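You operate a simulated robot arm through the tools that you are given. There is no shell and no other tool.

Carry out the task below with a simulated robot arm. There is one attempt and no reset: what you move stays moved.

TASK
Oil the lift's nipple and wind the lift down and up again.
Fine: right down first; put the can back; the top pad ends level with the yellow line. Set down upright: purple oil can.

The check looks at the end state, three seconds after you hand in, the way a careful person would. Anything else that was tipped, shoved, dropped, spilled or broken makes it a failure.

THE ROBOT
A 6-joint arm with a two-finger gripper on a trunk, on a base that moves. Base frame: it is fixed to the floor where the robot stands at the start and does not move with it; the origin is under the middle of the robot, x ahead of it, y to its left, z up. Lengths are in mm, angles in degrees, forces in N, time in s.
With the tool pointing down near the work surface it reaches from about 100 to 700 mm from the robot's upright axis, wherever it stands. Its first joint turns from -166.0 to 166.0 degrees. Places, roughly: lift crank [1100, 100, 900]; oil nipple [900, 200, 800]. Payload 2.45 kg.
Tool frame: the origin (TCP) lies between the finger pads and is the grasp point; the fingertips stand 26 mm ahead of it; z points along the fingers, y is the line along which they close. The gripper opens to 96 mm; its body begins 69 mm behind the TCP.
Orientation is that of the tool frame in the base frame, as a unit quaternion [x, y, z, w]. With the fingers straight down and closing along the base's y, the tool's x points along the base's -x, its y along +y and its z along -z.

THE INTERFACE
- The arm moves only by the tool servo_tool. Its argument "rows" is a list of rows, each an object of numbers (a shift or turn left out is 0, a gripper value left out holds the last): "dx", "dy", "dz": the shift along the tool's x, y, z in units of 40 mm (1.0 is 40 mm); "wx", "wy", "wz": the turn, a rotation vector about the tool's x, y, z in units of 6 degrees (1.0 is 6 degrees). In form: [{"dx": .., "dy": .., "dz": .., "wx": .., "wy": .., "wz": ..}, ...]. A call has 1 to 20 rows; each row shifts and turns the commanded pose from where the row before left it, along the tool's axes as they then stand. "jaw" is the gripper command, from -1 (shut) to 1 (fully open), values between in proportion, set as the call begins (left out, the last holds). A call with a number of a shift or a turn outside -1 to 1 is refused whole. Rows are played at 5 a second. More than 50 mm and 8.6 degrees between two rows, or a gripper value outside its range, and nothing of the call is played. Where a pose cannot be reached the arm comes as near as it can. A force on the tool above 40 N (or 10 N above the force at the start of the call, whichever is more), or a blocked arm, ends the call early, and 0.2 s more pass. Each finger travels about 119.9 mm/s and halts on what it meets, pressing with about 21 N; the grip force reading is that of the motor and also rises with nothing between the fingers. The clock runs only during rows and for 0.2 s after the last one: add rows that do not move to give the fingers time. The reply holds the time, the measured pose of the TCP, the force on the tool along the base axes, the opening and the grip force, in the units named above and with some noise, with the torque about the TCP (base axes, N m) and any sound that the robot's microphone picked up.
- Cameras (640 x 400 px; columns grow to the right, rows downward): "scene" is now at [41.2, 146, 1167.1]; the picture's right is [0.00, -1.00, 0.00], its down [-0.20, -0.00, -0.98] and it looks along [0.98, 0.00, -0.20] (base axes); focal length 275 px, centre (320, 200). "wrist" rides on the gripper at [82, 3, -98] in the tool frame; the picture's right is [-0.04, 1.00, 0.00], its down [-0.73, -0.03, -0.68] and it looks along [-0.68, -0.03, 0.73] (tool axes); focal length 256 px, centre (320, 200). There is no depth. A picture from a camera that has moved, and an enlarged one, comes with that camera's place and axes in the base frame and with its lens. The place of the scene camera against the robot may be out by one fixed shift of up to 25 mm in any direction.
- capture(camera): a new picture of that camera. It takes no simulated time.
- raise_lower(by): slides the trunk up (or, below 0, down) by that many mm; the arm and the scene camera ride with it, the base frame stays. It gives what a move gives, with no picture.
- steer(legs): drives the robot by 1 to 6 legs, each [ahead, turn to the left] in mm and degrees, along the robot's own axes; the way and the turn of a leg run together, so that a leg with both is an arc; at most 1500 mm and 180 degrees a leg. The arm and the cameras ride along, it lands a little off, and it stops where it bumps. It gives what a move gives.
- pan_tilt(pan, tilt): turns the head with the scene camera to pan (to the left, within 155 degrees either way) and tilt (down, from -29 to 69), counted from straight ahead of the robot. It gives what a move gives.
- enlarge(camera, box): a new picture of the part [left, top, right, bottom] of that camera's present view, enlarged. It takes no simulated time.
- job_done(): hands the job in; it is judged then, once.

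Nothing tells you exact positions but the pictures and the camera data. Unless the task says otherwise, let go and move clear before handing in.

The tools are called after "Request:" as a command line: name --argument value ..., lists and objects as JSON in quotes. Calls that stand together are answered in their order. servo_tool: Moves the arm, as the interface text tells. Its arguments: {"type":"object","properties":{"rows":{"type":"array","items":{"type":"object","properties":{"dx":{"type":"number"},"dy":{"type":"number"},"dz":{"type":"number"},"wx":{"type":"number"},"wy":{"type":"number"},"wz":{"type":"number"}}}},"jaw":{"type":"number"}},"required":["rows"]} The other tools are called the same way: raise_lower (by) moves the trunk up or down; steer (legs) drives the base; pan_tilt (pan, tilt) turns the head that bears the scene camera; capture (camera) takes a picture; enlarge (camera, box) takes an enlarged picture of a part of a camera's view; job_done () hands the job in.

At the start:

```text
time_s: 0.0
tool_pos: [452.8, 48.0, 998.5]
orientation: [0.0, 1.0, 0.0, 0.0]
ft_force: [-0.2, -0.3, -0.1]
wrist_torque: [0.0, -0.01, -0.03]
grip_width: 96.1
grasp_force: 0.0
trunk travel left (down, up): [-150.0, 0.0]
robot x, y, heading: [-0.9, 1.5, -0.2]
head pan, tilt (commanded): [0.2, 11.8]
```

scene: 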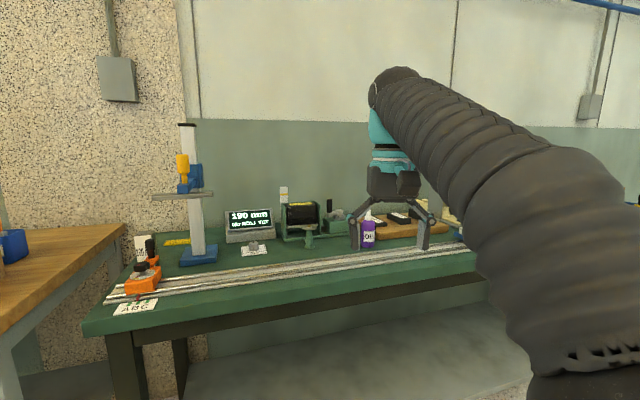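
wrist: 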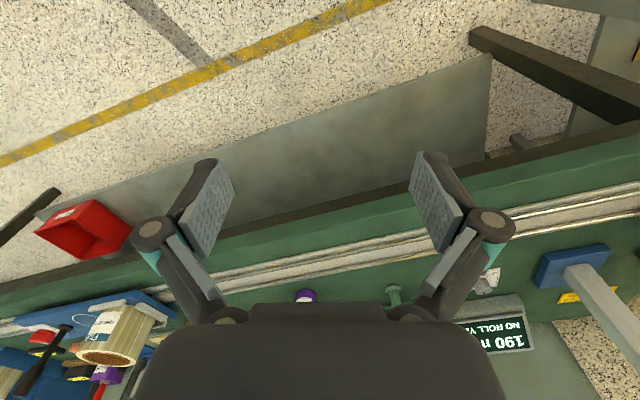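

I see a green bench with a winch/crank unit, a display reading 190 mm, a purple oil can, and other things. I'll look closer at several parts before moving anything.

Request:
enlarge --camera "scene" --box '[80, 110, 280, 330]'

Request:
enlarge --camera "scene" --box '[210, 170, 390, 280]'

Request:
enlarge --camera "scene" --box '[340, 170, 480, 270]'

```text
1.82 times, centred on (180, 220) of scene
camera zoom: at [41.2, 146.0, 1167.1], right [0.0, -1.0, 0.0], down [-0.2, 0.0, -0.98], along [0.98, 0.0, -0.2], focal length 501 px, centre (574, 164)
```

zoom: 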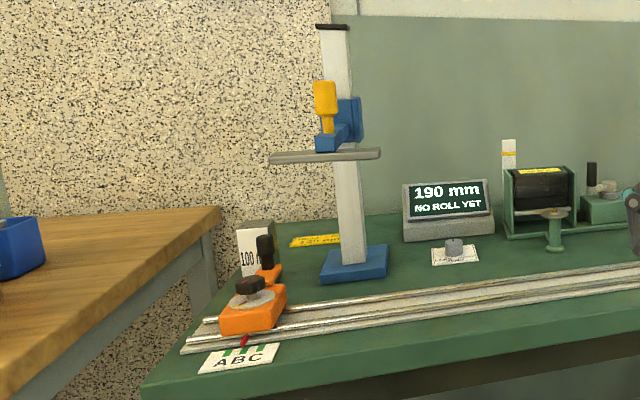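

```text
3.56 times, centred on (300, 225) of scene
camera zoom: at [41.2, 146.0, 1167.1], right [0.0, -1.0, 0.0], down [-0.2, 0.0, -0.98], along [0.98, 0.0, -0.2], focal length 979 px, centre (391, 111)
```

zoom: 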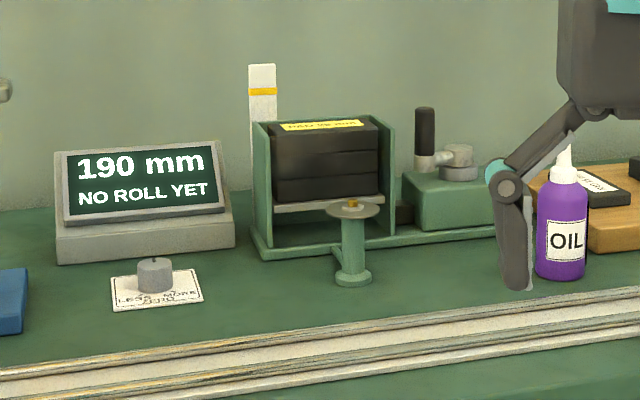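

```text
4.00 times, centred on (410, 220) of scene
camera zoom: at [41.2, 146.0, 1167.1], right [0.0, -1.0, 0.0], down [-0.2, 0.0, -0.98], along [0.98, 0.0, -0.2], focal length 1102 px, centre (-40, 120)
```

zoom: 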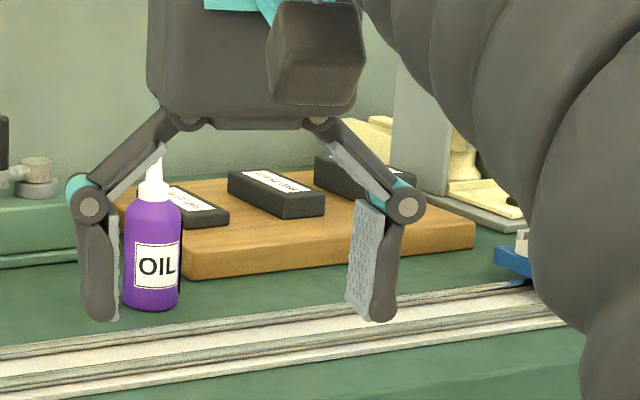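

I see the lift: a green frame with black pads on a platform, a yellow-line gauge behind it, a post with a brass nipple in front, and a crank to the right. I'll zoom in to read labels.

Request:
enlarge --camera "scene" --box '[272, 180, 352, 255]'

Request:
enlarge --camera "scene" --box '[275, 195, 325, 225]'

Request:
enlarge --camera "scene" --box '[315, 190, 360, 240]'

Request:
enlarge --camera "wrist" --box '[0, 250, 240, 400]'

```text
5.33 times, centred on (312, 218) of scene
camera zoom: at [41.2, 146.0, 1167.1], right [0.0, -1.0, 0.0], down [-0.2, 0.0, -0.98], along [0.98, 0.0, -0.2], focal length 1469 px, centre (363, 107)
```

zoom: 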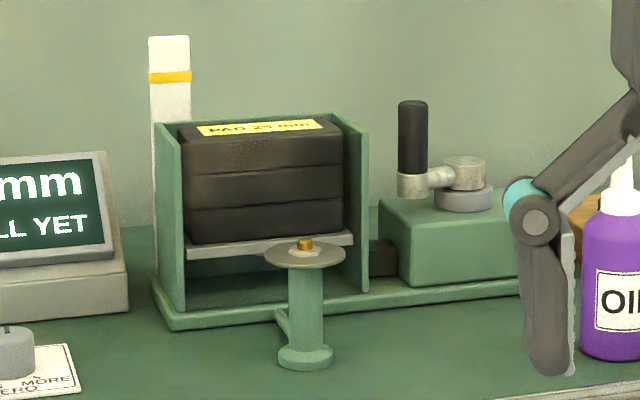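

```text
12.80 times, centred on (300, 210) of scene
camera zoom: at [41.2, 146.0, 1167.1], right [0.0, -1.0, 0.0], down [-0.2, 0.0, -0.98], along [0.98, 0.0, -0.2], focal length 3525 px, centre (576, 72)
```

zoom: 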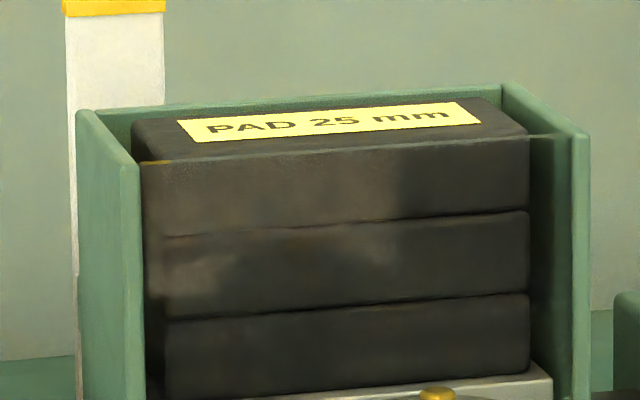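

```text
8.00 times, centred on (338, 215) of scene
camera zoom: at [41.2, 146.0, 1167.1], right [0.0, -1.0, 0.0], down [-0.2, 0.0, -0.98], along [0.98, 0.0, -0.2], focal length 2203 px, centre (180, 80)
```

zoom: 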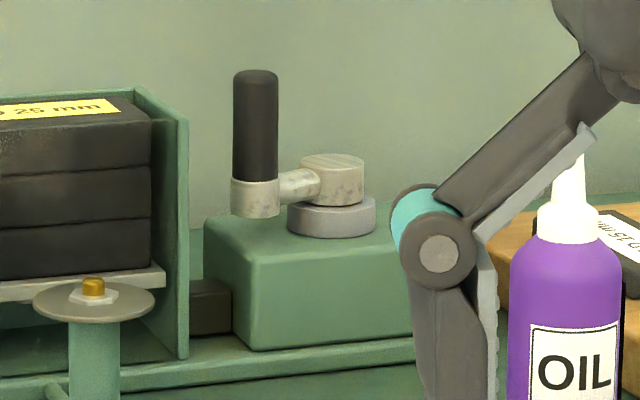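

```text
2.67 times, centred on (120, 325) of wrist
camera zoom: at [373.2, 52.9, 1098.3], right [0.04, 1.0, 0.0], down [0.73, -0.03, 0.68], along [0.68, -0.03, -0.73], focal length 683 px, centre (853, -133)
```

zoom: 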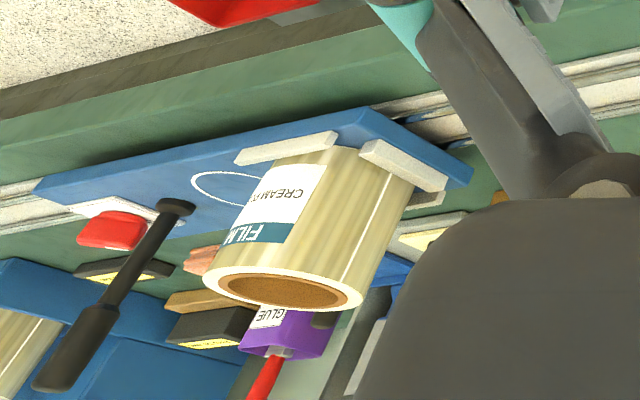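

The bench top looks to be near z≈790 with its front edge near x≈790; the lift sits around (1050–1120, 200) and the oil can around (1020, -30). I'll drive ahead a bit, well short of the bench, and look again.

Request:
steer --legs '[[250, 0]]'

Request:
capture --camera "scene"

Request:
capture --camera "wrist"

```text
time_s: 1.8
tool_pos: [699.8, 51.3, 1000.2]
orientation: [-0.002, 1.0, 0.001, 0.0]
ft_force: [0.2, -0.1, 0.4]
wrist_torque: [0.03, 0.0, 0.02]
grip_width: 96.0
grasp_force: 0.0
trunk travel left (down, up): [-150.0, 0.0]
robot x, y, heading: [247.0, -2.4, 0.1]
head pan, tilt (commanded): [0.2, 11.8]
```

```text
taken
camera scene: at [287.2, 146.6, 1167.1], right [0.01, -1.0, 0.0], down [-0.2, 0.0, -0.98], along [0.98, 0.01, -0.2], focal length 275 px, centre (320, 200)
```

scene: 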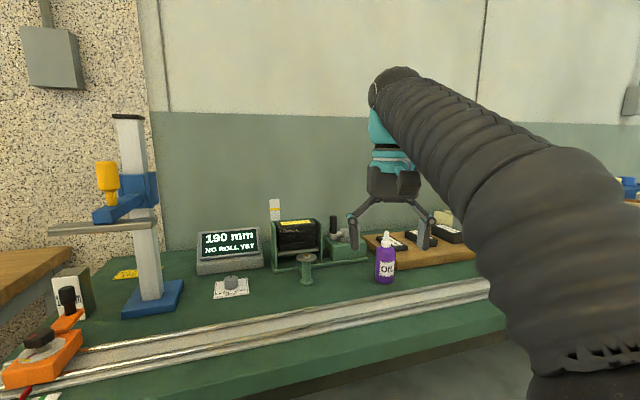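

```text
taken
camera wrist: at [619.7, 55.0, 1098.3], right [0.04, 1.0, 0.0], down [0.73, -0.03, 0.68], along [0.68, -0.02, -0.73], focal length 256 px, centre (320, 200)
```

wrist: 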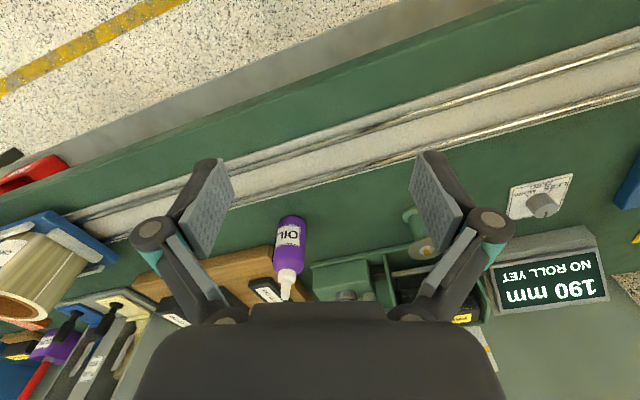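

The can stands near (950, -15) on a bench top about z≈805, with the lift behind-left of it. I'll roll the tool 180° so the wrist camera ends up on the far/top side, checking along the way.

Request:
servo_tool --rows '[{"wz": 1}, {"wz": 1}, {"wz": 1}, {"wz": 1}, {"wz": 1}, {"wz": 1}, {"wz": 1}, {"wz": 1}, {"wz": 1}, {"wz": 1}, {"wz": 1}, {"wz": 1}, {"wz": 1}, {"wz": 1}, {"wz": 1}]' --jaw 1

```text
time_s: 5.0
tool_pos: [701.3, 51.1, 1000.8]
orientation: [0.707, 0.707, 0.0, 0.0]
ft_force: [0.1, -0.3, 0.2]
wrist_torque: [0.02, -0.03, -0.02]
grip_width: 96.0
grasp_force: 0.2
trunk travel left (down, up): [-150.0, 0.0]
robot x, y, heading: [248.9, 0.5, 0.4]
head pan, tilt (commanded): [0.2, 11.8]
```

The roll works without obstruction. I'll finish the other 90° and look from the wrist.

Request:
servo_tool --rows '[{"wz": 1}, {"wz": 1}, {"wz": 1}, {"wz": 1}, {"wz": 1}, {"wz": 1}, {"wz": 1}, {"wz": 1}, {"wz": 1}, {"wz": 1}, {"wz": 1}, {"wz": 1}, {"wz": 1}, {"wz": 1}, {"wz": 1}]'

Request:
capture --camera "wrist"

Request:
capture --camera "scene"

```text
time_s: 8.2
tool_pos: [699.6, -43.6, 999.1]
orientation: [1.0, 0.008, -0.001, -0.001]
ft_force: [0.5, 0.4, 0.2]
wrist_torque: [-0.04, 0.03, 0.0]
grip_width: 96.0
grasp_force: 0.0
out of reach, approached as far as the arm can: row 13, 14, 15
trunk travel left (down, up): [-150.0, 0.0]
robot x, y, heading: [247.1, 1.1, 0.1]
head pan, tilt (commanded): [0.2, 11.8]
```

```text
taken
camera wrist: at [782.2, -46.0, 1098.1], right [-0.02, -1.0, 0.0], down [-0.73, 0.02, 0.68], along [-0.68, 0.02, -0.73], focal length 256 px, centre (320, 200)
```

wrist: 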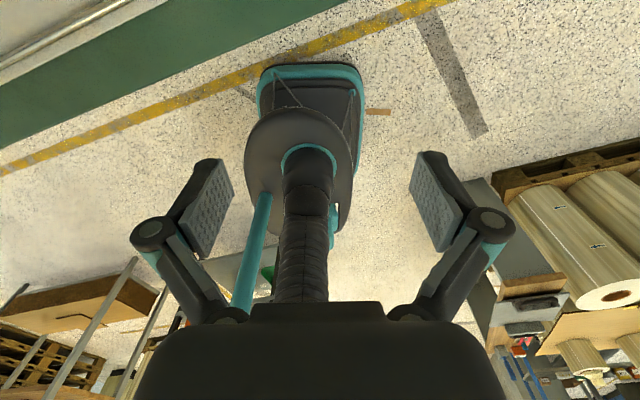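

```text
taken
camera scene: at [287.2, 146.8, 1167.1], right [0.01, -1.0, 0.0], down [-0.2, 0.0, -0.98], along [0.98, 0.01, -0.2], focal length 275 px, centre (320, 200)
```

scene: 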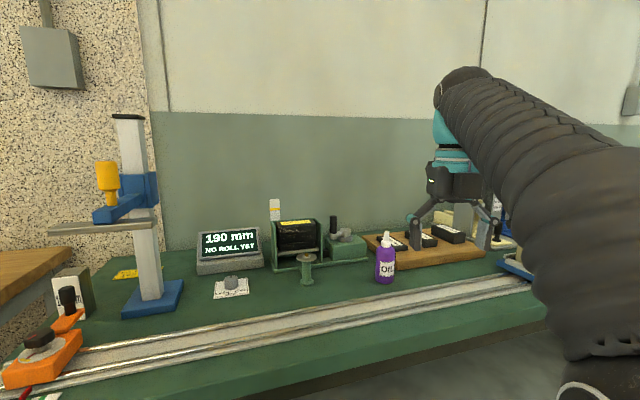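

The roll reached the wanted attitude with a small sideways shift at the joint's end. Now I'll pitch the tool forward toward horizontal in free air, camera on top.

Request:
servo_tool --rows '[{"wy": 1}, {"wy": 1}, {"wy": 1}, {"wy": 1}, {"wy": 1}, {"wy": 1}, {"wy": 1}, {"wy": 1}, {"wy": 1}, {"wy": 1}]'

Request:
capture --camera "wrist"

Request:
capture --camera "scene"

```text
time_s: 10.4
tool_pos: [698.7, -43.8, 999.0]
orientation: [0.866, 0.002, 0.501, -0.002]
ft_force: [-0.6, -0.1, -0.5]
wrist_torque: [-0.02, -0.02, -0.01]
grip_width: 96.3
grasp_force: 0.2
trunk travel left (down, up): [-150.0, 0.0]
robot x, y, heading: [242.9, 2.3, 0.3]
head pan, tilt (commanded): [0.2, 11.8]
```

```text
taken
camera wrist: at [655.6, -47.4, 1119.0], right [-0.02, -1.0, -0.04], down [-0.95, 0.03, -0.3], along [0.3, 0.03, -0.95], focal length 256 px, centre (320, 200)
```

wrist: 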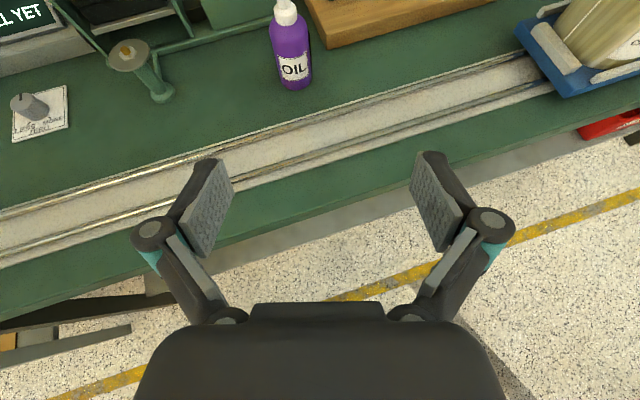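

```text
taken
camera scene: at [287.3, 146.6, 1167.1], right [0.01, -1.0, 0.0], down [-0.2, 0.0, -0.98], along [0.98, 0.01, -0.2], focal length 275 px, centre (320, 200)
```

scene: 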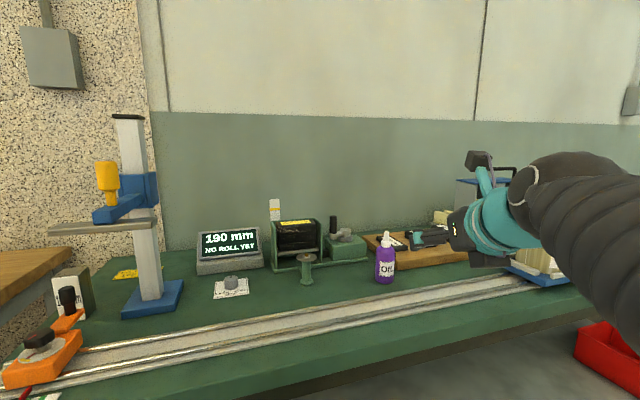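

Now I have a clear view: can near (940, -4), nipple near (923, 190, 888), bench front edge near x≈748. I'll lift the tool some and drive closer, stopping before the bench edge.

Request:
servo_tool --rows '[{"dx": 0.866, "dz": -0.5}, {"dx": 0.866, "dz": -0.5}]'

Request:
steer --legs '[[170, 0]]'

Request:
capture --camera "scene"

Request:
capture --camera "wrist"

```text
time_s: 11.0
tool_pos: [699.6, -43.3, 1081.4]
orientation: [0.866, 0.002, 0.5, -0.001]
ft_force: [0.0, -0.5, 0.5]
wrist_torque: [0.0, 0.01, -0.03]
grip_width: 96.0
grasp_force: 0.0
trunk travel left (down, up): [-150.0, 0.0]
robot x, y, heading: [246.9, 1.9, 0.2]
head pan, tilt (commanded): [0.2, 11.8]
```

```text
time_s: 12.5
tool_pos: [869.2, -41.9, 1080.9]
orientation: [0.866, 0.003, 0.5, -0.002]
ft_force: [-0.3, 0.2, 0.1]
wrist_torque: [0.06, 0.02, 0.01]
grip_width: 96.1
grasp_force: 0.1
trunk travel left (down, up): [-150.0, 0.0]
robot x, y, heading: [416.0, 3.1, 0.6]
head pan, tilt (commanded): [0.2, 11.8]
```

```text
taken
camera scene: at [456.2, 147.6, 1167.1], right [0.01, -1.0, 0.0], down [-0.2, 0.0, -0.98], along [0.98, 0.01, -0.2], focal length 275 px, centre (320, 200)
```

scene: 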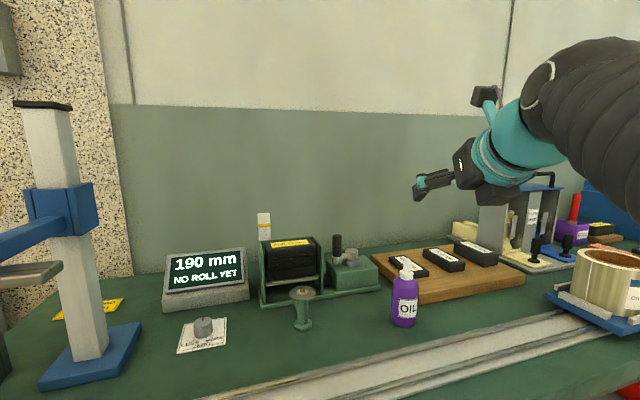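

```text
taken
camera wrist: at [825.7, -45.3, 1200.7], right [-0.01, -1.0, -0.03], down [-0.95, 0.02, -0.3], along [0.3, 0.03, -0.95], focal length 256 px, centre (320, 200)
```

wrist: 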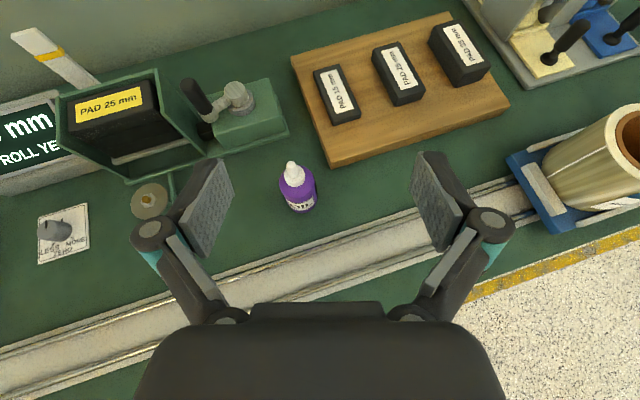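

Very good view of can, lift, gauge with the yellow line, and crank. I'll zoom in for measurement.

Request:
enlarge --camera "wrist" --box '[0, 20, 300, 220]'

Request:
enlarge --camera "wrist" --box '[260, 140, 340, 220]'

Request:
enlarge --camera "scene" --box '[240, 200, 430, 340]'

```text
2.00 times, centred on (150, 120) of wrist
camera zoom: at [825.7, -45.3, 1200.7], right [-0.01, -1.0, -0.03], down [-0.95, 0.02, -0.3], along [0.3, 0.03, -0.95], focal length 512 px, centre (660, 360)
```

zoom: 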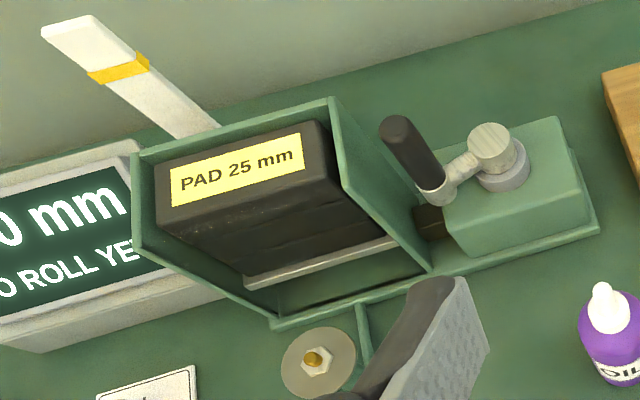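

```text
5.00 times, centred on (300, 180) of wrist
camera zoom: at [825.7, -45.3, 1200.7], right [-0.01, -1.0, -0.03], down [-0.95, 0.02, -0.3], along [0.3, 0.03, -0.95], focal length 1280 px, centre (420, 300)
```

zoom: 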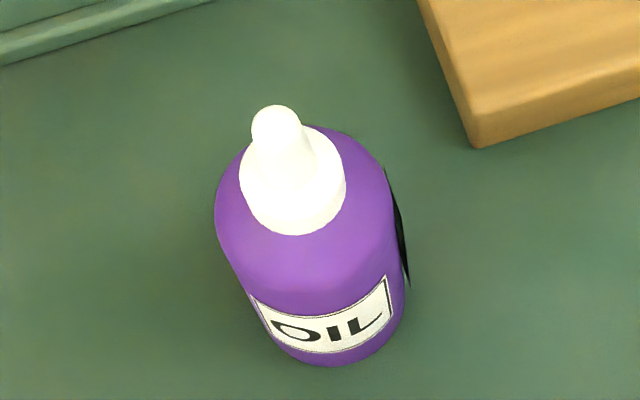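

```text
2.86 times, centred on (335, 270) of scene
camera zoom: at [456.2, 147.6, 1167.1], right [0.01, -1.0, 0.0], down [-0.2, 0.0, -0.98], along [0.98, 0.01, -0.2], focal length 787 px, centre (277, 0)
```

zoom: 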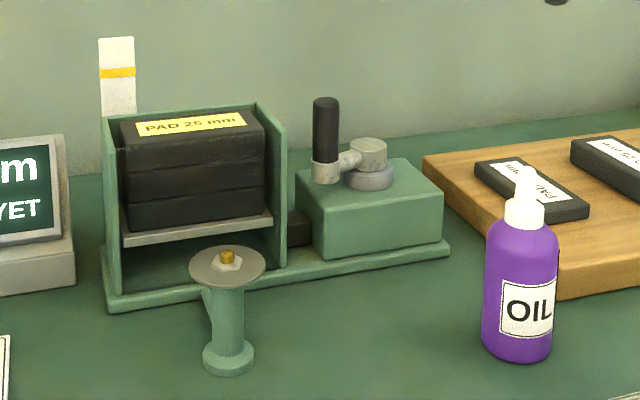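

Measurements: can axis ≈ (955, -4), bench top ≈ 804, nozzle tip ≈ 930; nipple ≈ (930, 192, 884); crank hub ≈ (1080, 82), handle ≈ (1053, 121). I'll pitch the tool to about 20° below horizontal and move to a pre-grasp in front of the can.

Request:
servo_tool --rows '[{"wy": 0.833}, {"wy": 0.833}, {"dx": -0.9125, "dy": -0.1925, "dz": 0.2415}, {"dx": -0.9125, "dy": -0.1925, "dz": 0.2415}, {"dx": -0.9125, "dy": -0.1925, "dz": 0.2415}, {"dx": -0.9125, "dy": -0.1925, "dz": 0.2415}, {"dx": -0.9125, "dy": -0.1925, "dz": 0.2415}, {}]' --jaw 1

Request:
capture --camera "wrist"

Request:
capture --camera "scene"

```text
time_s: 14.3
tool_pos: [851.2, -3.0, 891.7]
orientation: [0.82, 0.002, 0.573, -0.001]
ft_force: [-1.3, -0.4, 0.2]
wrist_torque: [0.0, 0.02, 0.04]
grip_width: 95.9
grasp_force: 0.1
trunk travel left (down, up): [-150.0, 0.0]
robot x, y, heading: [413.2, 0.1, 0.3]
head pan, tilt (commanded): [0.2, 11.8]
```

```text
taken
camera wrist: at [787.8, -5.3, 1001.7], right [-0.01, -1.0, -0.04], down [-0.89, 0.02, -0.46], along [0.46, 0.03, -0.89], focal length 256 px, centre (320, 200)
```

wrist: 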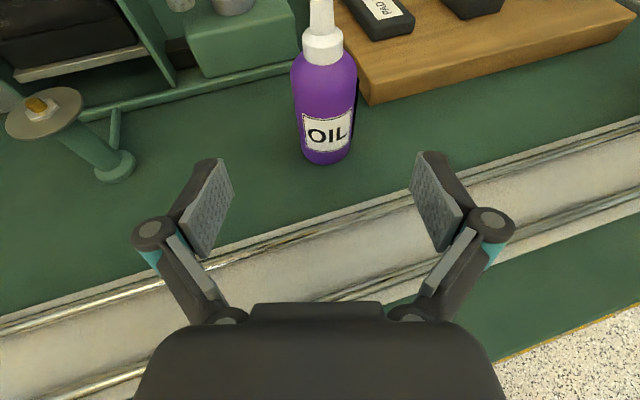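

```text
taken
camera scene: at [456.2, 147.6, 1167.1], right [0.01, -1.0, 0.0], down [-0.2, 0.0, -0.98], along [0.98, 0.01, -0.2], focal length 275 px, centre (320, 200)
```

scene: 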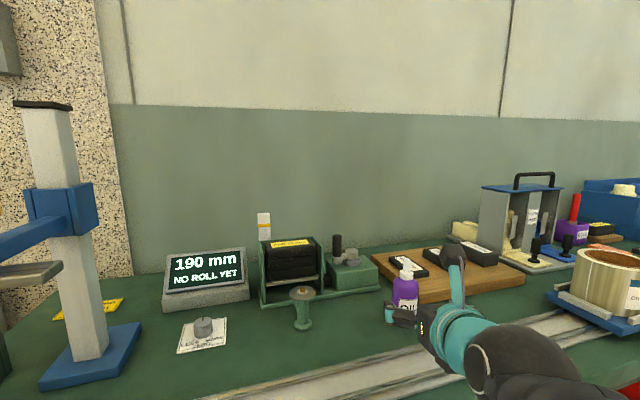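

The pre-grasp is clean; the can sits at about (954, -5.5). I'll advance along the fingers so the can body is between the pads.

Request:
servo_tool --rows '[{"dz": 0.45, "dy": 0.0104}, {"dz": 0.45, "dy": 0.0104}, {"dz": 0.45, "dy": 0.0104}, {"dz": 0.45, "dy": 0.0104}, {"dz": 0.45, "dy": 0.0104}, {"dz": 0.45, "dy": 0.0104}, {}]'

Request:
capture --camera "wrist"

Request:
enlarge --camera "scene" --box '[360, 240, 480, 340]'

```text
time_s: 15.9
tool_pos: [953.9, -4.9, 856.0]
orientation: [0.819, 0.002, 0.574, -0.001]
ft_force: [0.4, -1.2, -0.3]
wrist_torque: [-0.02, 0.0, 0.0]
grip_width: 95.8
grasp_force: 0.0
trunk travel left (down, up): [-150.0, 0.0]
robot x, y, heading: [415.1, 3.0, 0.4]
head pan, tilt (commanded): [0.2, 11.8]
```

```text
taken
camera wrist: at [890.4, -8.4, 966.1], right [-0.01, -1.0, -0.04], down [-0.89, 0.02, -0.46], along [0.46, 0.03, -0.89], focal length 256 px, centre (320, 200)
```

wrist: 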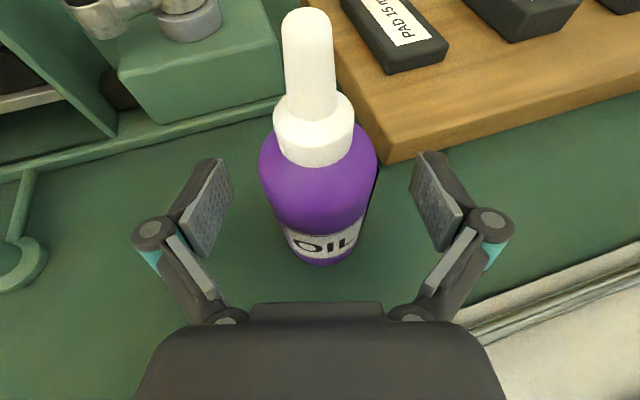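

```text
4.00 times, centred on (420, 290) of scene
camera zoom: at [456.2, 147.6, 1167.1], right [0.01, -1.0, 0.0], down [-0.2, 0.0, -0.98], along [0.98, 0.01, -0.2], focal length 1102 px, centre (-80, -160)
```

zoom: 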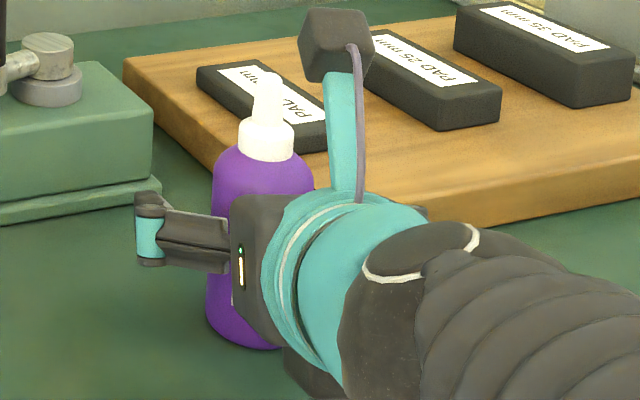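

The can is centred between the pads. I'll close the gripper.

Request:
servo_tool --rows '[{}, {}, {}, {}, {}]' --jaw -1

Request:
capture --camera "wrist"

```text
time_s: 17.1
tool_pos: [954.5, -5.4, 856.3]
orientation: [0.819, 0.002, 0.574, 0.0]
ft_force: [0.2, 1.1, 3.3]
wrist_torque: [0.1, -0.07, 0.02]
grip_width: 44.8
grasp_force: 21.0
trunk travel left (down, up): [-150.0, 0.0]
robot x, y, heading: [415.0, 4.1, 0.4]
head pan, tilt (commanded): [0.2, 11.8]
```

```text
taken
camera wrist: at [890.1, -8.3, 966.4], right [-0.01, -1.0, -0.04], down [-0.89, 0.02, -0.46], along [0.46, 0.03, -0.89], focal length 256 px, centre (320, 200)
```

wrist: 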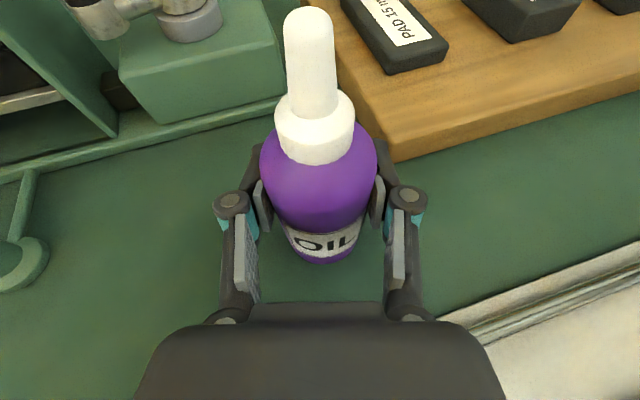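

Gripped at 44.8 mm with 21 N. I'll lift it straight up and check the hold.

Request:
servo_tool --rows '[{"dx": 0.47, "dz": -0.171}, {"dx": 0.47, "dz": -0.171}, {"dx": 0.7, "dz": -0.255}, {"dx": 0.7, "dz": -0.255}, {}]'

Request:
capture --camera "wrist"

Request:
capture --camera "scene"

```text
time_s: 18.3
tool_pos: [952.5, -7.2, 947.9]
orientation: [0.819, 0.003, 0.573, -0.002]
ft_force: [-0.1, -1.2, -1.5]
wrist_torque: [0.02, 0.03, 0.01]
grip_width: 44.9
grasp_force: 21.2
out of reach, approached as far as the arm can: row 1
trunk travel left (down, up): [-150.0, 0.0]
robot x, y, heading: [415.8, -2.2, 0.4]
head pan, tilt (commanded): [0.2, 11.8]
```

```text
taken
camera wrist: at [889.7, -8.4, 1058.5], right [-0.01, -1.0, -0.04], down [-0.89, 0.02, -0.46], along [0.46, 0.03, -0.89], focal length 256 px, centre (320, 200)
```

wrist: 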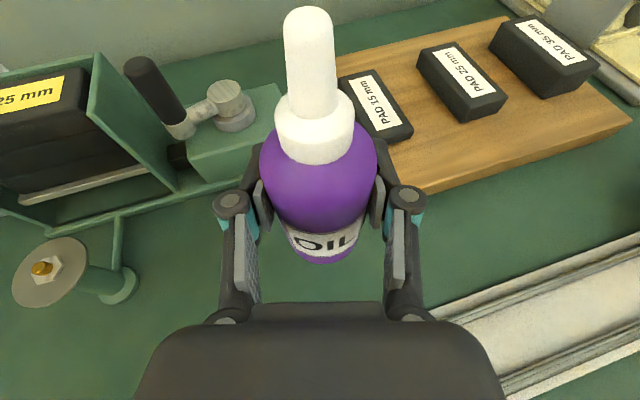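

```text
taken
camera scene: at [456.3, 147.6, 1167.1], right [0.01, -1.0, 0.0], down [-0.2, 0.0, -0.98], along [0.98, 0.01, -0.2], focal length 275 px, centre (320, 200)
```

scene: 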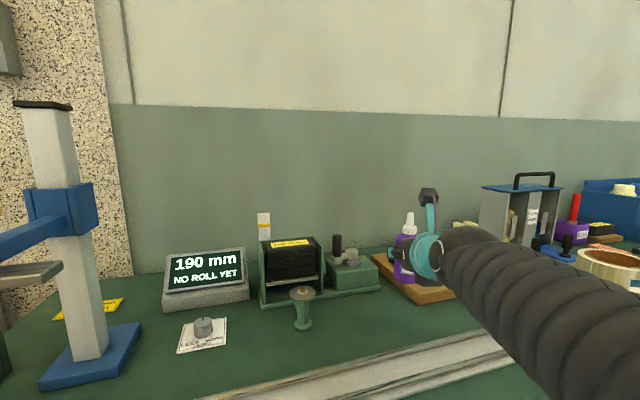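

The can is held firmly upright. Combined wrist views put the nipple at about (933, 200, 878). I'll roll the can partly (60°) here in free air before going near the nipple.

Request:
servo_tool --rows '[{"wz": -1}, {"wz": -1}, {"wz": -1}, {"wz": -1}, {"wz": -1}, {"wz": -1}, {"wz": -1}, {"wz": -1}, {"wz": -1}, {"wz": -1}, {}]'

Request:
capture --camera "wrist"

Request:
capture --camera "scene"

```text
time_s: 20.7
tool_pos: [953.5, -5.4, 948.2]
orientation: [0.708, 0.412, 0.498, 0.285]
ft_force: [0.1, -0.3, -0.6]
wrist_torque: [-0.03, -0.02, 0.0]
grip_width: 44.6
grasp_force: 20.8
trunk travel left (down, up): [-150.0, 0.0]
robot x, y, heading: [417.2, -0.4, 0.5]
head pan, tilt (commanded): [0.2, 11.8]
```

```text
taken
camera wrist: at [876.4, 64.3, 1023.4], right [0.29, -0.53, 0.8], down [-0.77, -0.63, -0.14], along [0.57, -0.57, -0.59], focal length 256 px, centre (320, 200)
```

wrist: 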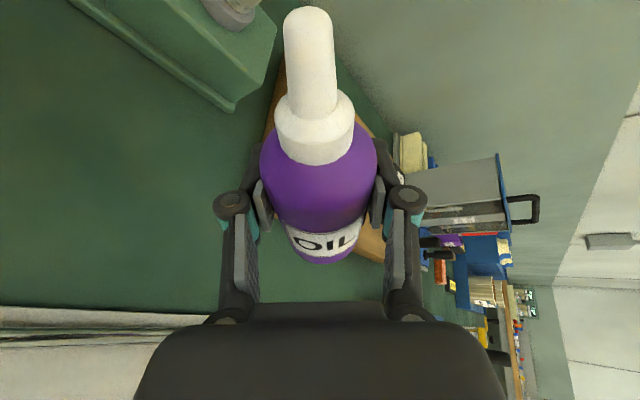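

```text
taken
camera scene: at [456.3, 147.6, 1167.1], right [0.01, -1.0, 0.0], down [-0.2, 0.0, -0.98], along [0.98, 0.01, -0.2], focal length 275 px, centre (320, 200)
```

scene: 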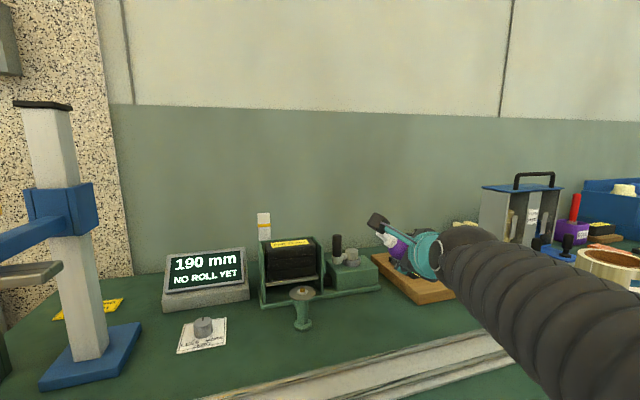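

The can is tilted 60° and secure. I'll carry it left so that the nozzle tip comes above the nipple, still well high.

Request:
servo_tool --rows '[{"dx": 0.49, "dy": -0.5745, "dz": 0.052}, {"dx": 0.49, "dy": -0.5745, "dz": 0.052}, {"dx": 0.49, "dy": -0.5745, "dz": 0.052}, {"dx": 0.49, "dy": -0.5745, "dz": 0.052}, {"dx": 0.49, "dy": -0.5745, "dz": 0.052}, {}]'

Request:
capture --camera "wrist"

Request:
enlarge --camera "scene" --box '[230, 200, 430, 340]'

```text
time_s: 22.1
tool_pos: [949.5, 92.8, 935.4]
orientation: [0.709, 0.418, 0.495, 0.279]
ft_force: [-0.7, 0.0, -1.2]
wrist_torque: [0.0, 0.05, 0.0]
grip_width: 44.9
grasp_force: 21.5
out of reach, approached as far as the arm can: row 3, 4, 5
trunk travel left (down, up): [-150.0, 0.0]
robot x, y, heading: [415.4, 0.5, 0.4]
head pan, tilt (commanded): [0.2, 11.8]
```

```text
taken
camera wrist: at [873.2, 161.8, 1011.1], right [0.31, -0.53, 0.79], down [-0.76, -0.63, -0.13], along [0.57, -0.56, -0.6], focal length 256 px, centre (320, 200)
```

wrist: 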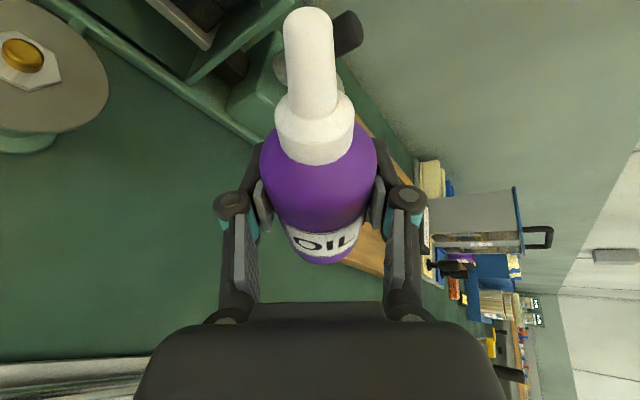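

```text
2.86 times, centred on (330, 270) of scene
camera zoom: at [456.3, 147.6, 1167.1], right [0.01, -1.0, 0.0], down [-0.2, 0.0, -0.98], along [0.98, 0.01, -0.2], focal length 787 px, centre (291, 0)
```

zoom: 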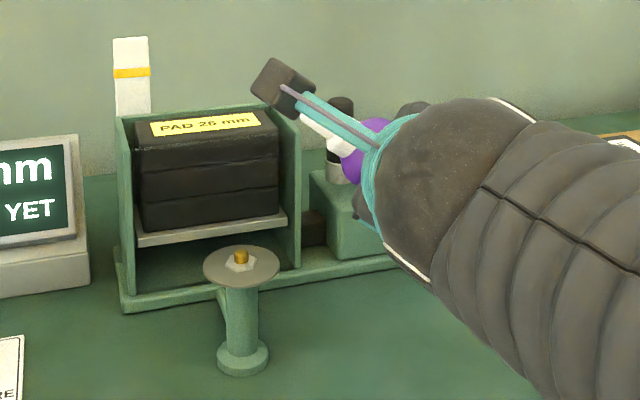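

The arm ran short of range when going left with the tool square ahead; the wrist needs to turn with the arm. I'll yaw the tool about the vertical by 20° to the left here and see that it is reached.

Request:
servo_tool --rows '[{"wx": 0.3905, "wy": 0.674, "wz": -0.2956}, {"wx": 0.3905, "wy": 0.674, "wz": -0.2956}, {"wx": 0.3905, "wy": 0.674, "wz": -0.2956}, {"wx": 0.3905, "wy": 0.674, "wz": -0.2956}, {}]'

```text
time_s: 23.3
tool_pos: [950.2, 92.4, 936.4]
orientation: [0.626, 0.529, 0.538, 0.196]
ft_force: [0.1, 0.4, -1.2]
wrist_torque: [0.02, 0.02, -0.05]
grip_width: 44.7
grasp_force: 21.2
trunk travel left (down, up): [-150.0, 0.0]
robot x, y, heading: [416.8, -1.0, 0.5]
head pan, tilt (commanded): [0.2, 11.8]
```

Yaw reached. Now I'll bring the tip above the nipple at a height of about 60 mm over it.

Request:
servo_tool --rows '[{"dx": 0.209, "dy": -0.364, "dz": 0.377}, {"dx": 0.209, "dy": -0.364, "dz": 0.377}, {"dx": 0.209, "dy": -0.364, "dz": 0.377}, {}]'

Request:
capture --camera "wrist"

Request:
enlarge --camera "scene" --box '[230, 200, 430, 340]'

```text
time_s: 24.3
tool_pos: [966.7, 144.6, 894.8]
orientation: [0.626, 0.53, 0.537, 0.197]
ft_force: [-0.1, 0.0, -1.0]
wrist_torque: [0.02, -0.03, 0.01]
grip_width: 45.0
grasp_force: 21.0
trunk travel left (down, up): [-150.0, 0.0]
robot x, y, heading: [416.3, -0.7, 0.6]
head pan, tilt (commanded): [0.2, 11.8]
```

```text
taken
camera wrist: at [870.9, 183.9, 969.0], right [0.46, -0.4, 0.8], down [-0.51, -0.85, -0.13], along [0.73, -0.34, -0.59], focal length 256 px, centre (320, 200)
```

wrist: 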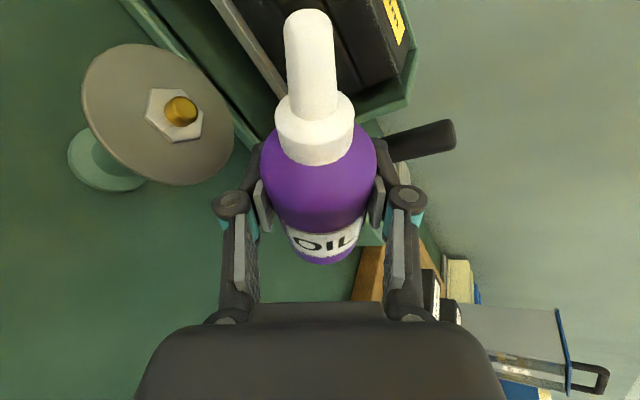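

```text
2.86 times, centred on (330, 270) of scene
camera zoom: at [456.3, 147.6, 1167.1], right [0.01, -1.0, 0.0], down [-0.2, 0.0, -0.98], along [0.98, 0.01, -0.2], focal length 787 px, centre (291, 0)
```

zoom: 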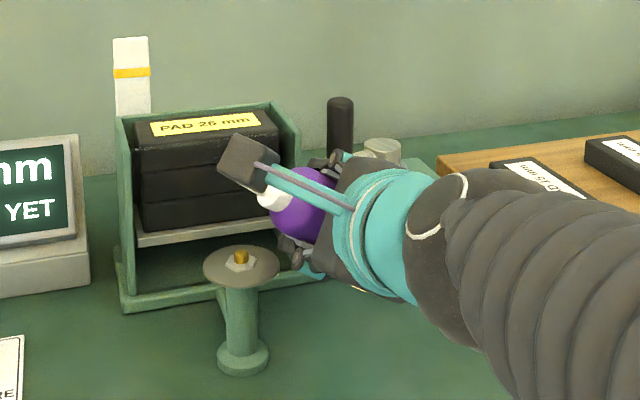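

The nipple (now seen close) lies at (933, 201, 878); the tip is about 60 mm above it. I'll now roll another 30° about the tip, keeping the tip over the nipple.

Request:
servo_tool --rows '[{"wz": -1, "dx": 0.0101, "dy": 0.1929}, {"wz": -1, "dx": 0.0101, "dy": 0.1929}, {"wz": -1, "dx": 0.0101, "dy": 0.1929}, {"wz": -1, "dx": 0.0101, "dy": 0.1929}, {"wz": -1, "dx": 0.0101, "dy": 0.1929}, {}]'

Request:
capture --camera "wrist"

Request:
enlarge --camera "scene" --box '[230, 200, 430, 340]'

```text
time_s: 25.7
tool_pos: [981.9, 141.0, 927.9]
orientation: [0.467, 0.674, 0.469, 0.329]
ft_force: [-0.2, -0.1, -1.5]
wrist_torque: [0.02, 0.02, -0.02]
grip_width: 44.7
grasp_force: 21.2
trunk travel left (down, up): [-150.0, 0.0]
robot x, y, heading: [416.6, -1.0, 0.4]
head pan, tilt (commanded): [0.2, 11.8]
```

```text
taken
camera wrist: at [868.1, 186.7, 965.5], right [0.33, 0.09, 0.94], down [-0.35, -0.91, 0.21], along [0.87, -0.4, -0.27], focal length 256 px, centre (320, 200)
```

wrist: 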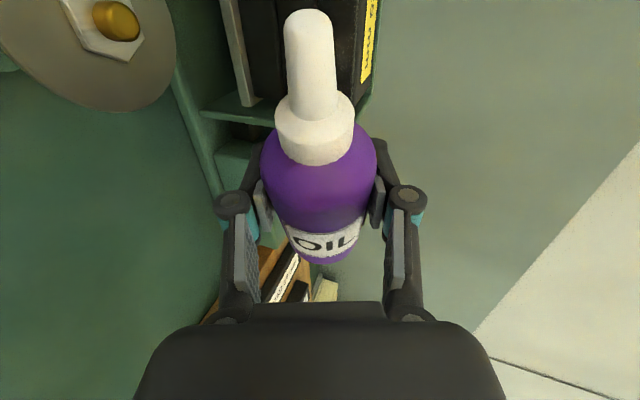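

```text
2.86 times, centred on (330, 270) of scene
camera zoom: at [456.3, 147.6, 1167.1], right [0.01, -1.0, 0.0], down [-0.2, 0.0, -0.98], along [0.98, 0.01, -0.2], focal length 787 px, centre (291, 0)
```

zoom: 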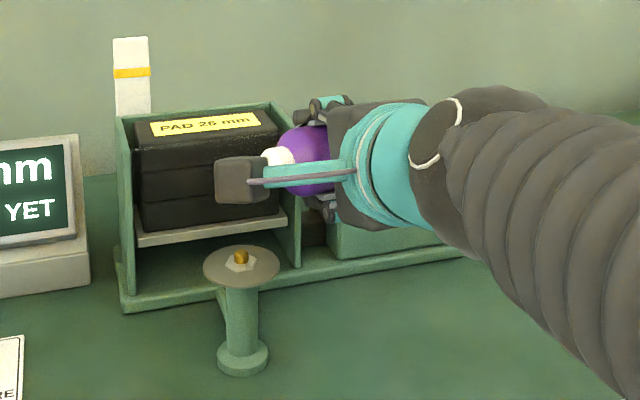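

The tip stays over the nipple at (932.6, 201.5, 937). Next I pitch the tool up to level about the tip, so the fingers keep clear of the lift frame.

Request:
servo_tool --rows '[{"wx": -1, "dy": 0.07, "dz": -0.0037}, {"wx": -1, "dy": 0.07, "dz": -0.0037}, {"wx": -1, "dy": 0.07, "dz": -0.0037}, {"wx": -0.333, "dy": 0.0234}, {}]'

Request:
enlarge --camera "scene" --box '[230, 200, 430, 340]'

```text
time_s: 26.9
tool_pos: [981.7, 146.4, 934.7]
orientation: [0.412, 0.607, 0.562, 0.382]
ft_force: [0.5, 0.5, -0.5]
wrist_torque: [0.02, 0.03, -0.01]
grip_width: 44.6
grasp_force: 21.1
out of reach, approached as far as the arm can: row 2
trunk travel left (down, up): [-150.0, 0.0]
robot x, y, heading: [414.4, -0.8, 0.4]
head pan, tilt (commanded): [0.2, 11.8]
```

```text
2.86 times, centred on (330, 270) of scene
camera zoom: at [456.3, 147.6, 1167.1], right [0.01, -1.0, 0.0], down [-0.2, 0.0, -0.98], along [0.98, 0.01, -0.2], focal length 787 px, centre (291, 0)
```

zoom: 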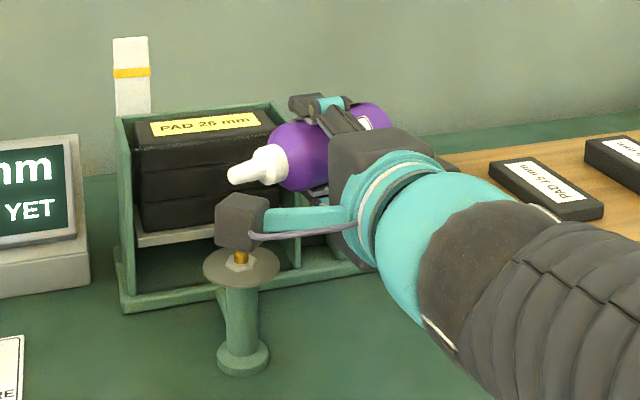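

The tool is near level (about 4° down) with the tip just above the nipple. I'll roll on by 30° about the tip and check.

Request:
servo_tool --rows '[{"wz": -1, "dx": 0.0101, "dy": 0.1929}, {"wz": -1, "dx": 0.0101, "dy": 0.1929}, {"wz": -1, "dx": 0.0101, "dy": 0.1929}, {"wz": -1, "dx": 0.0101, "dy": 0.1929}, {"wz": -1, "dx": 0.0101, "dy": 0.1929}, {}]'

Request:
enlarge --camera "scene" --box '[230, 200, 430, 340]'

Request:
capture --camera "wrist"

```text
time_s: 28.3
tool_pos: [980.8, 156.0, 972.5]
orientation: [0.24, 0.692, 0.445, 0.515]
ft_force: [0.1, 0.1, -0.9]
wrist_torque: [0.02, 0.0, 0.02]
grip_width: 44.5
grasp_force: 21.1
trunk travel left (down, up): [-150.0, 0.0]
robot x, y, heading: [412.6, 1.1, 0.7]
head pan, tilt (commanded): [0.2, 11.8]
```

```text
2.86 times, centred on (330, 270) of scene
camera zoom: at [456.3, 147.6, 1167.1], right [0.01, -1.0, 0.0], down [-0.2, 0.0, -0.98], along [0.98, 0.01, -0.2], focal length 787 px, centre (291, 0)
```

zoom: 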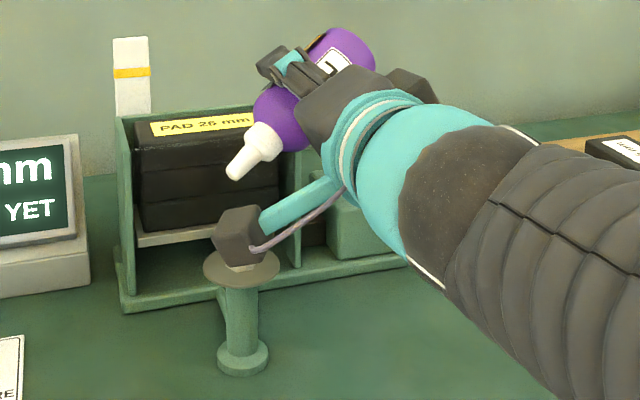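

```text
taken
camera wrist: at [860.9, 187.6, 942.6], right [-0.11, 0.46, 0.88], down [-0.37, -0.84, 0.39], along [0.92, -0.28, 0.26], focal length 256 px, centre (320, 200)
```

wrist: 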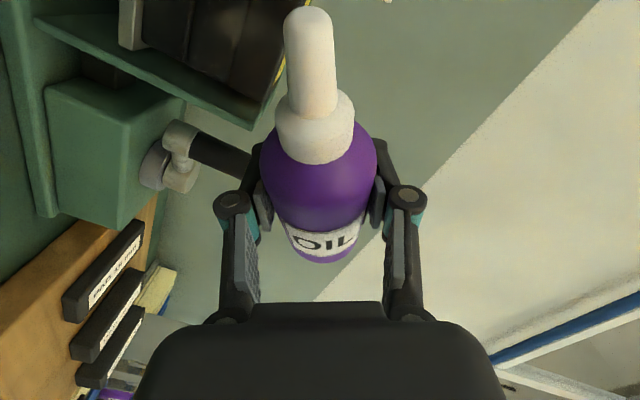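

Tilt is about 116°, nothing dripping yet. I'll roll a further 30° while lowering the tip so that it ends about 20 mm above the nipple.

Request:
servo_tool --rows '[{"wz": -1, "dx": 0.0908, "dy": 0.009, "dz": 0.022}, {"wz": -1, "dx": 0.11, "dy": 0.0185, "dz": 0.022}, {"wz": -1, "dx": 0.128, "dy": 0.0293, "dz": 0.022}, {"wz": -1, "dx": 0.1448, "dy": 0.042, "dz": 0.022}, {"wz": -1, "dx": 0.16, "dy": 0.0565, "dz": 0.022}, {}]'

Request:
enlarge --camera "scene" --box '[230, 200, 430, 340]'

Request:
capture --camera "wrist"

```text
time_s: 29.7
tool_pos: [974.0, 180.5, 959.0]
orientation: [0.055, 0.731, 0.295, 0.612]
ft_force: [-1.0, -0.9, -0.2]
wrist_torque: [0.01, 0.01, 0.02]
grip_width: 44.6
grasp_force: 21.1
trunk travel left (down, up): [-150.0, 0.0]
robot x, y, heading: [414.2, 3.9, 0.2]
head pan, tilt (commanded): [0.2, 11.8]
```

```text
2.86 times, centred on (330, 270) of scene
camera zoom: at [456.3, 147.6, 1167.1], right [0.01, -1.0, 0.0], down [-0.2, 0.0, -0.98], along [0.98, 0.01, -0.2], focal length 787 px, centre (291, 0)
```

zoom: 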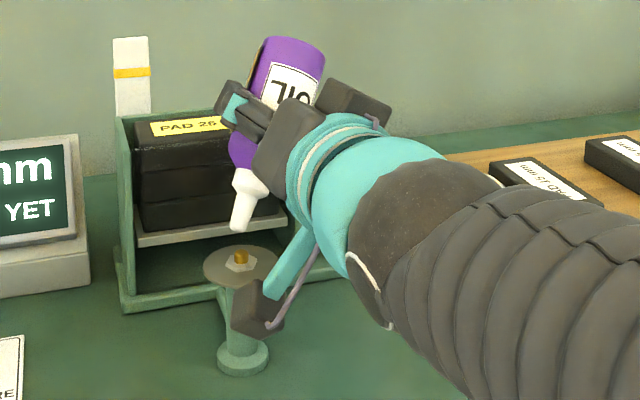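

```text
taken
camera wrist: at [864.2, 182.7, 897.8], right [-0.27, 0.8, 0.53], down [-0.44, -0.6, 0.67], along [0.85, -0.05, 0.52], focal length 256 px, centre (320, 200)
```

wrist: 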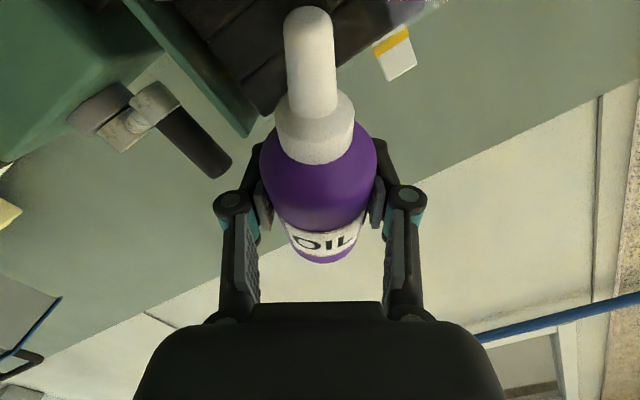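

The can is inverted about 140° with the tip 20 mm above the nipple and about 2.5 mm too far left. I'll correct and lower the tip to about 7 mm above the nipple, then hold.

Request:
servo_tool --rows '[{"dx": 0.116, "dy": -0.109, "dz": 0.0175}, {"dx": 0.116, "dy": -0.109, "dz": 0.0175}, {}, {}, {}]'

Request:
enlarge --camera "scene" --box '[270, 260, 360, 330]'

Request:
capture --camera "wrist"

```text
time_s: 30.9
tool_pos: [977.9, 176.1, 947.7]
orientation: [0.054, 0.731, 0.297, 0.612]
ft_force: [-0.1, 0.6, -0.3]
wrist_torque: [0.01, 0.06, -0.01]
grip_width: 44.8
grasp_force: 20.9
trunk travel left (down, up): [-150.0, 0.0]
robot x, y, heading: [415.2, 0.4, 0.5]
head pan, tilt (commanded): [0.2, 11.8]
```

```text
5.71 times, centred on (315, 295) of scene
camera zoom: at [456.3, 147.6, 1167.1], right [0.01, -1.0, 0.0], down [-0.2, 0.0, -0.98], along [0.98, 0.01, -0.2], focal length 1574 px, centre (349, -343)
```

zoom: 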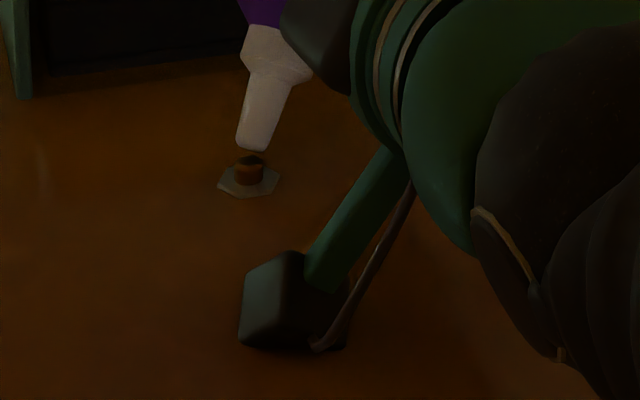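

```text
taken
camera wrist: at [865.9, 179.4, 885.7], right [-0.27, 0.8, 0.53], down [-0.44, -0.6, 0.67], along [0.85, -0.05, 0.52], focal length 256 px, centre (320, 200)
```

wrist: 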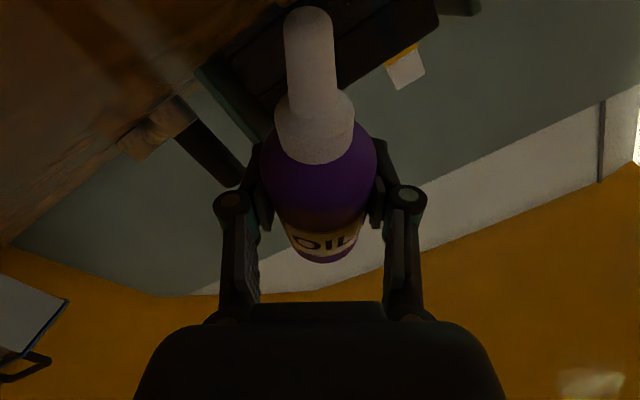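

The light and colours seem to have changed suddenly. I'll take full pictures to understand before doing anything more.

Request:
capture --camera "scene"

Request:
enlarge --camera "scene" --box '[295, 270, 325, 300]'

```text
taken
camera scene: at [456.3, 147.6, 1167.1], right [0.01, -1.0, 0.0], down [-0.2, 0.0, -0.98], along [0.98, 0.01, -0.2], focal length 275 px, centre (320, 200)
```

scene: 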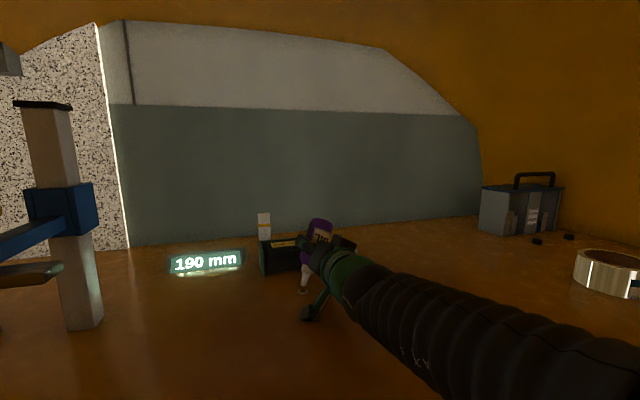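

```text
13.33 times, centred on (310, 285) of scene
camera zoom: at [456.3, 147.6, 1167.1], right [0.01, -1.0, 0.0], down [-0.2, 0.0, -0.98], along [0.98, 0.01, -0.2], focal length 3672 px, centre (453, -933)
```

zoom: 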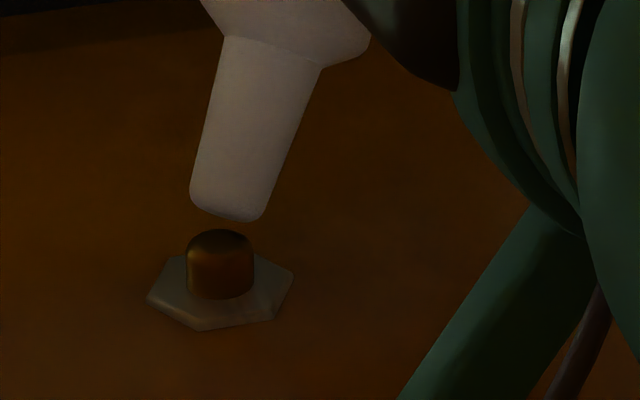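

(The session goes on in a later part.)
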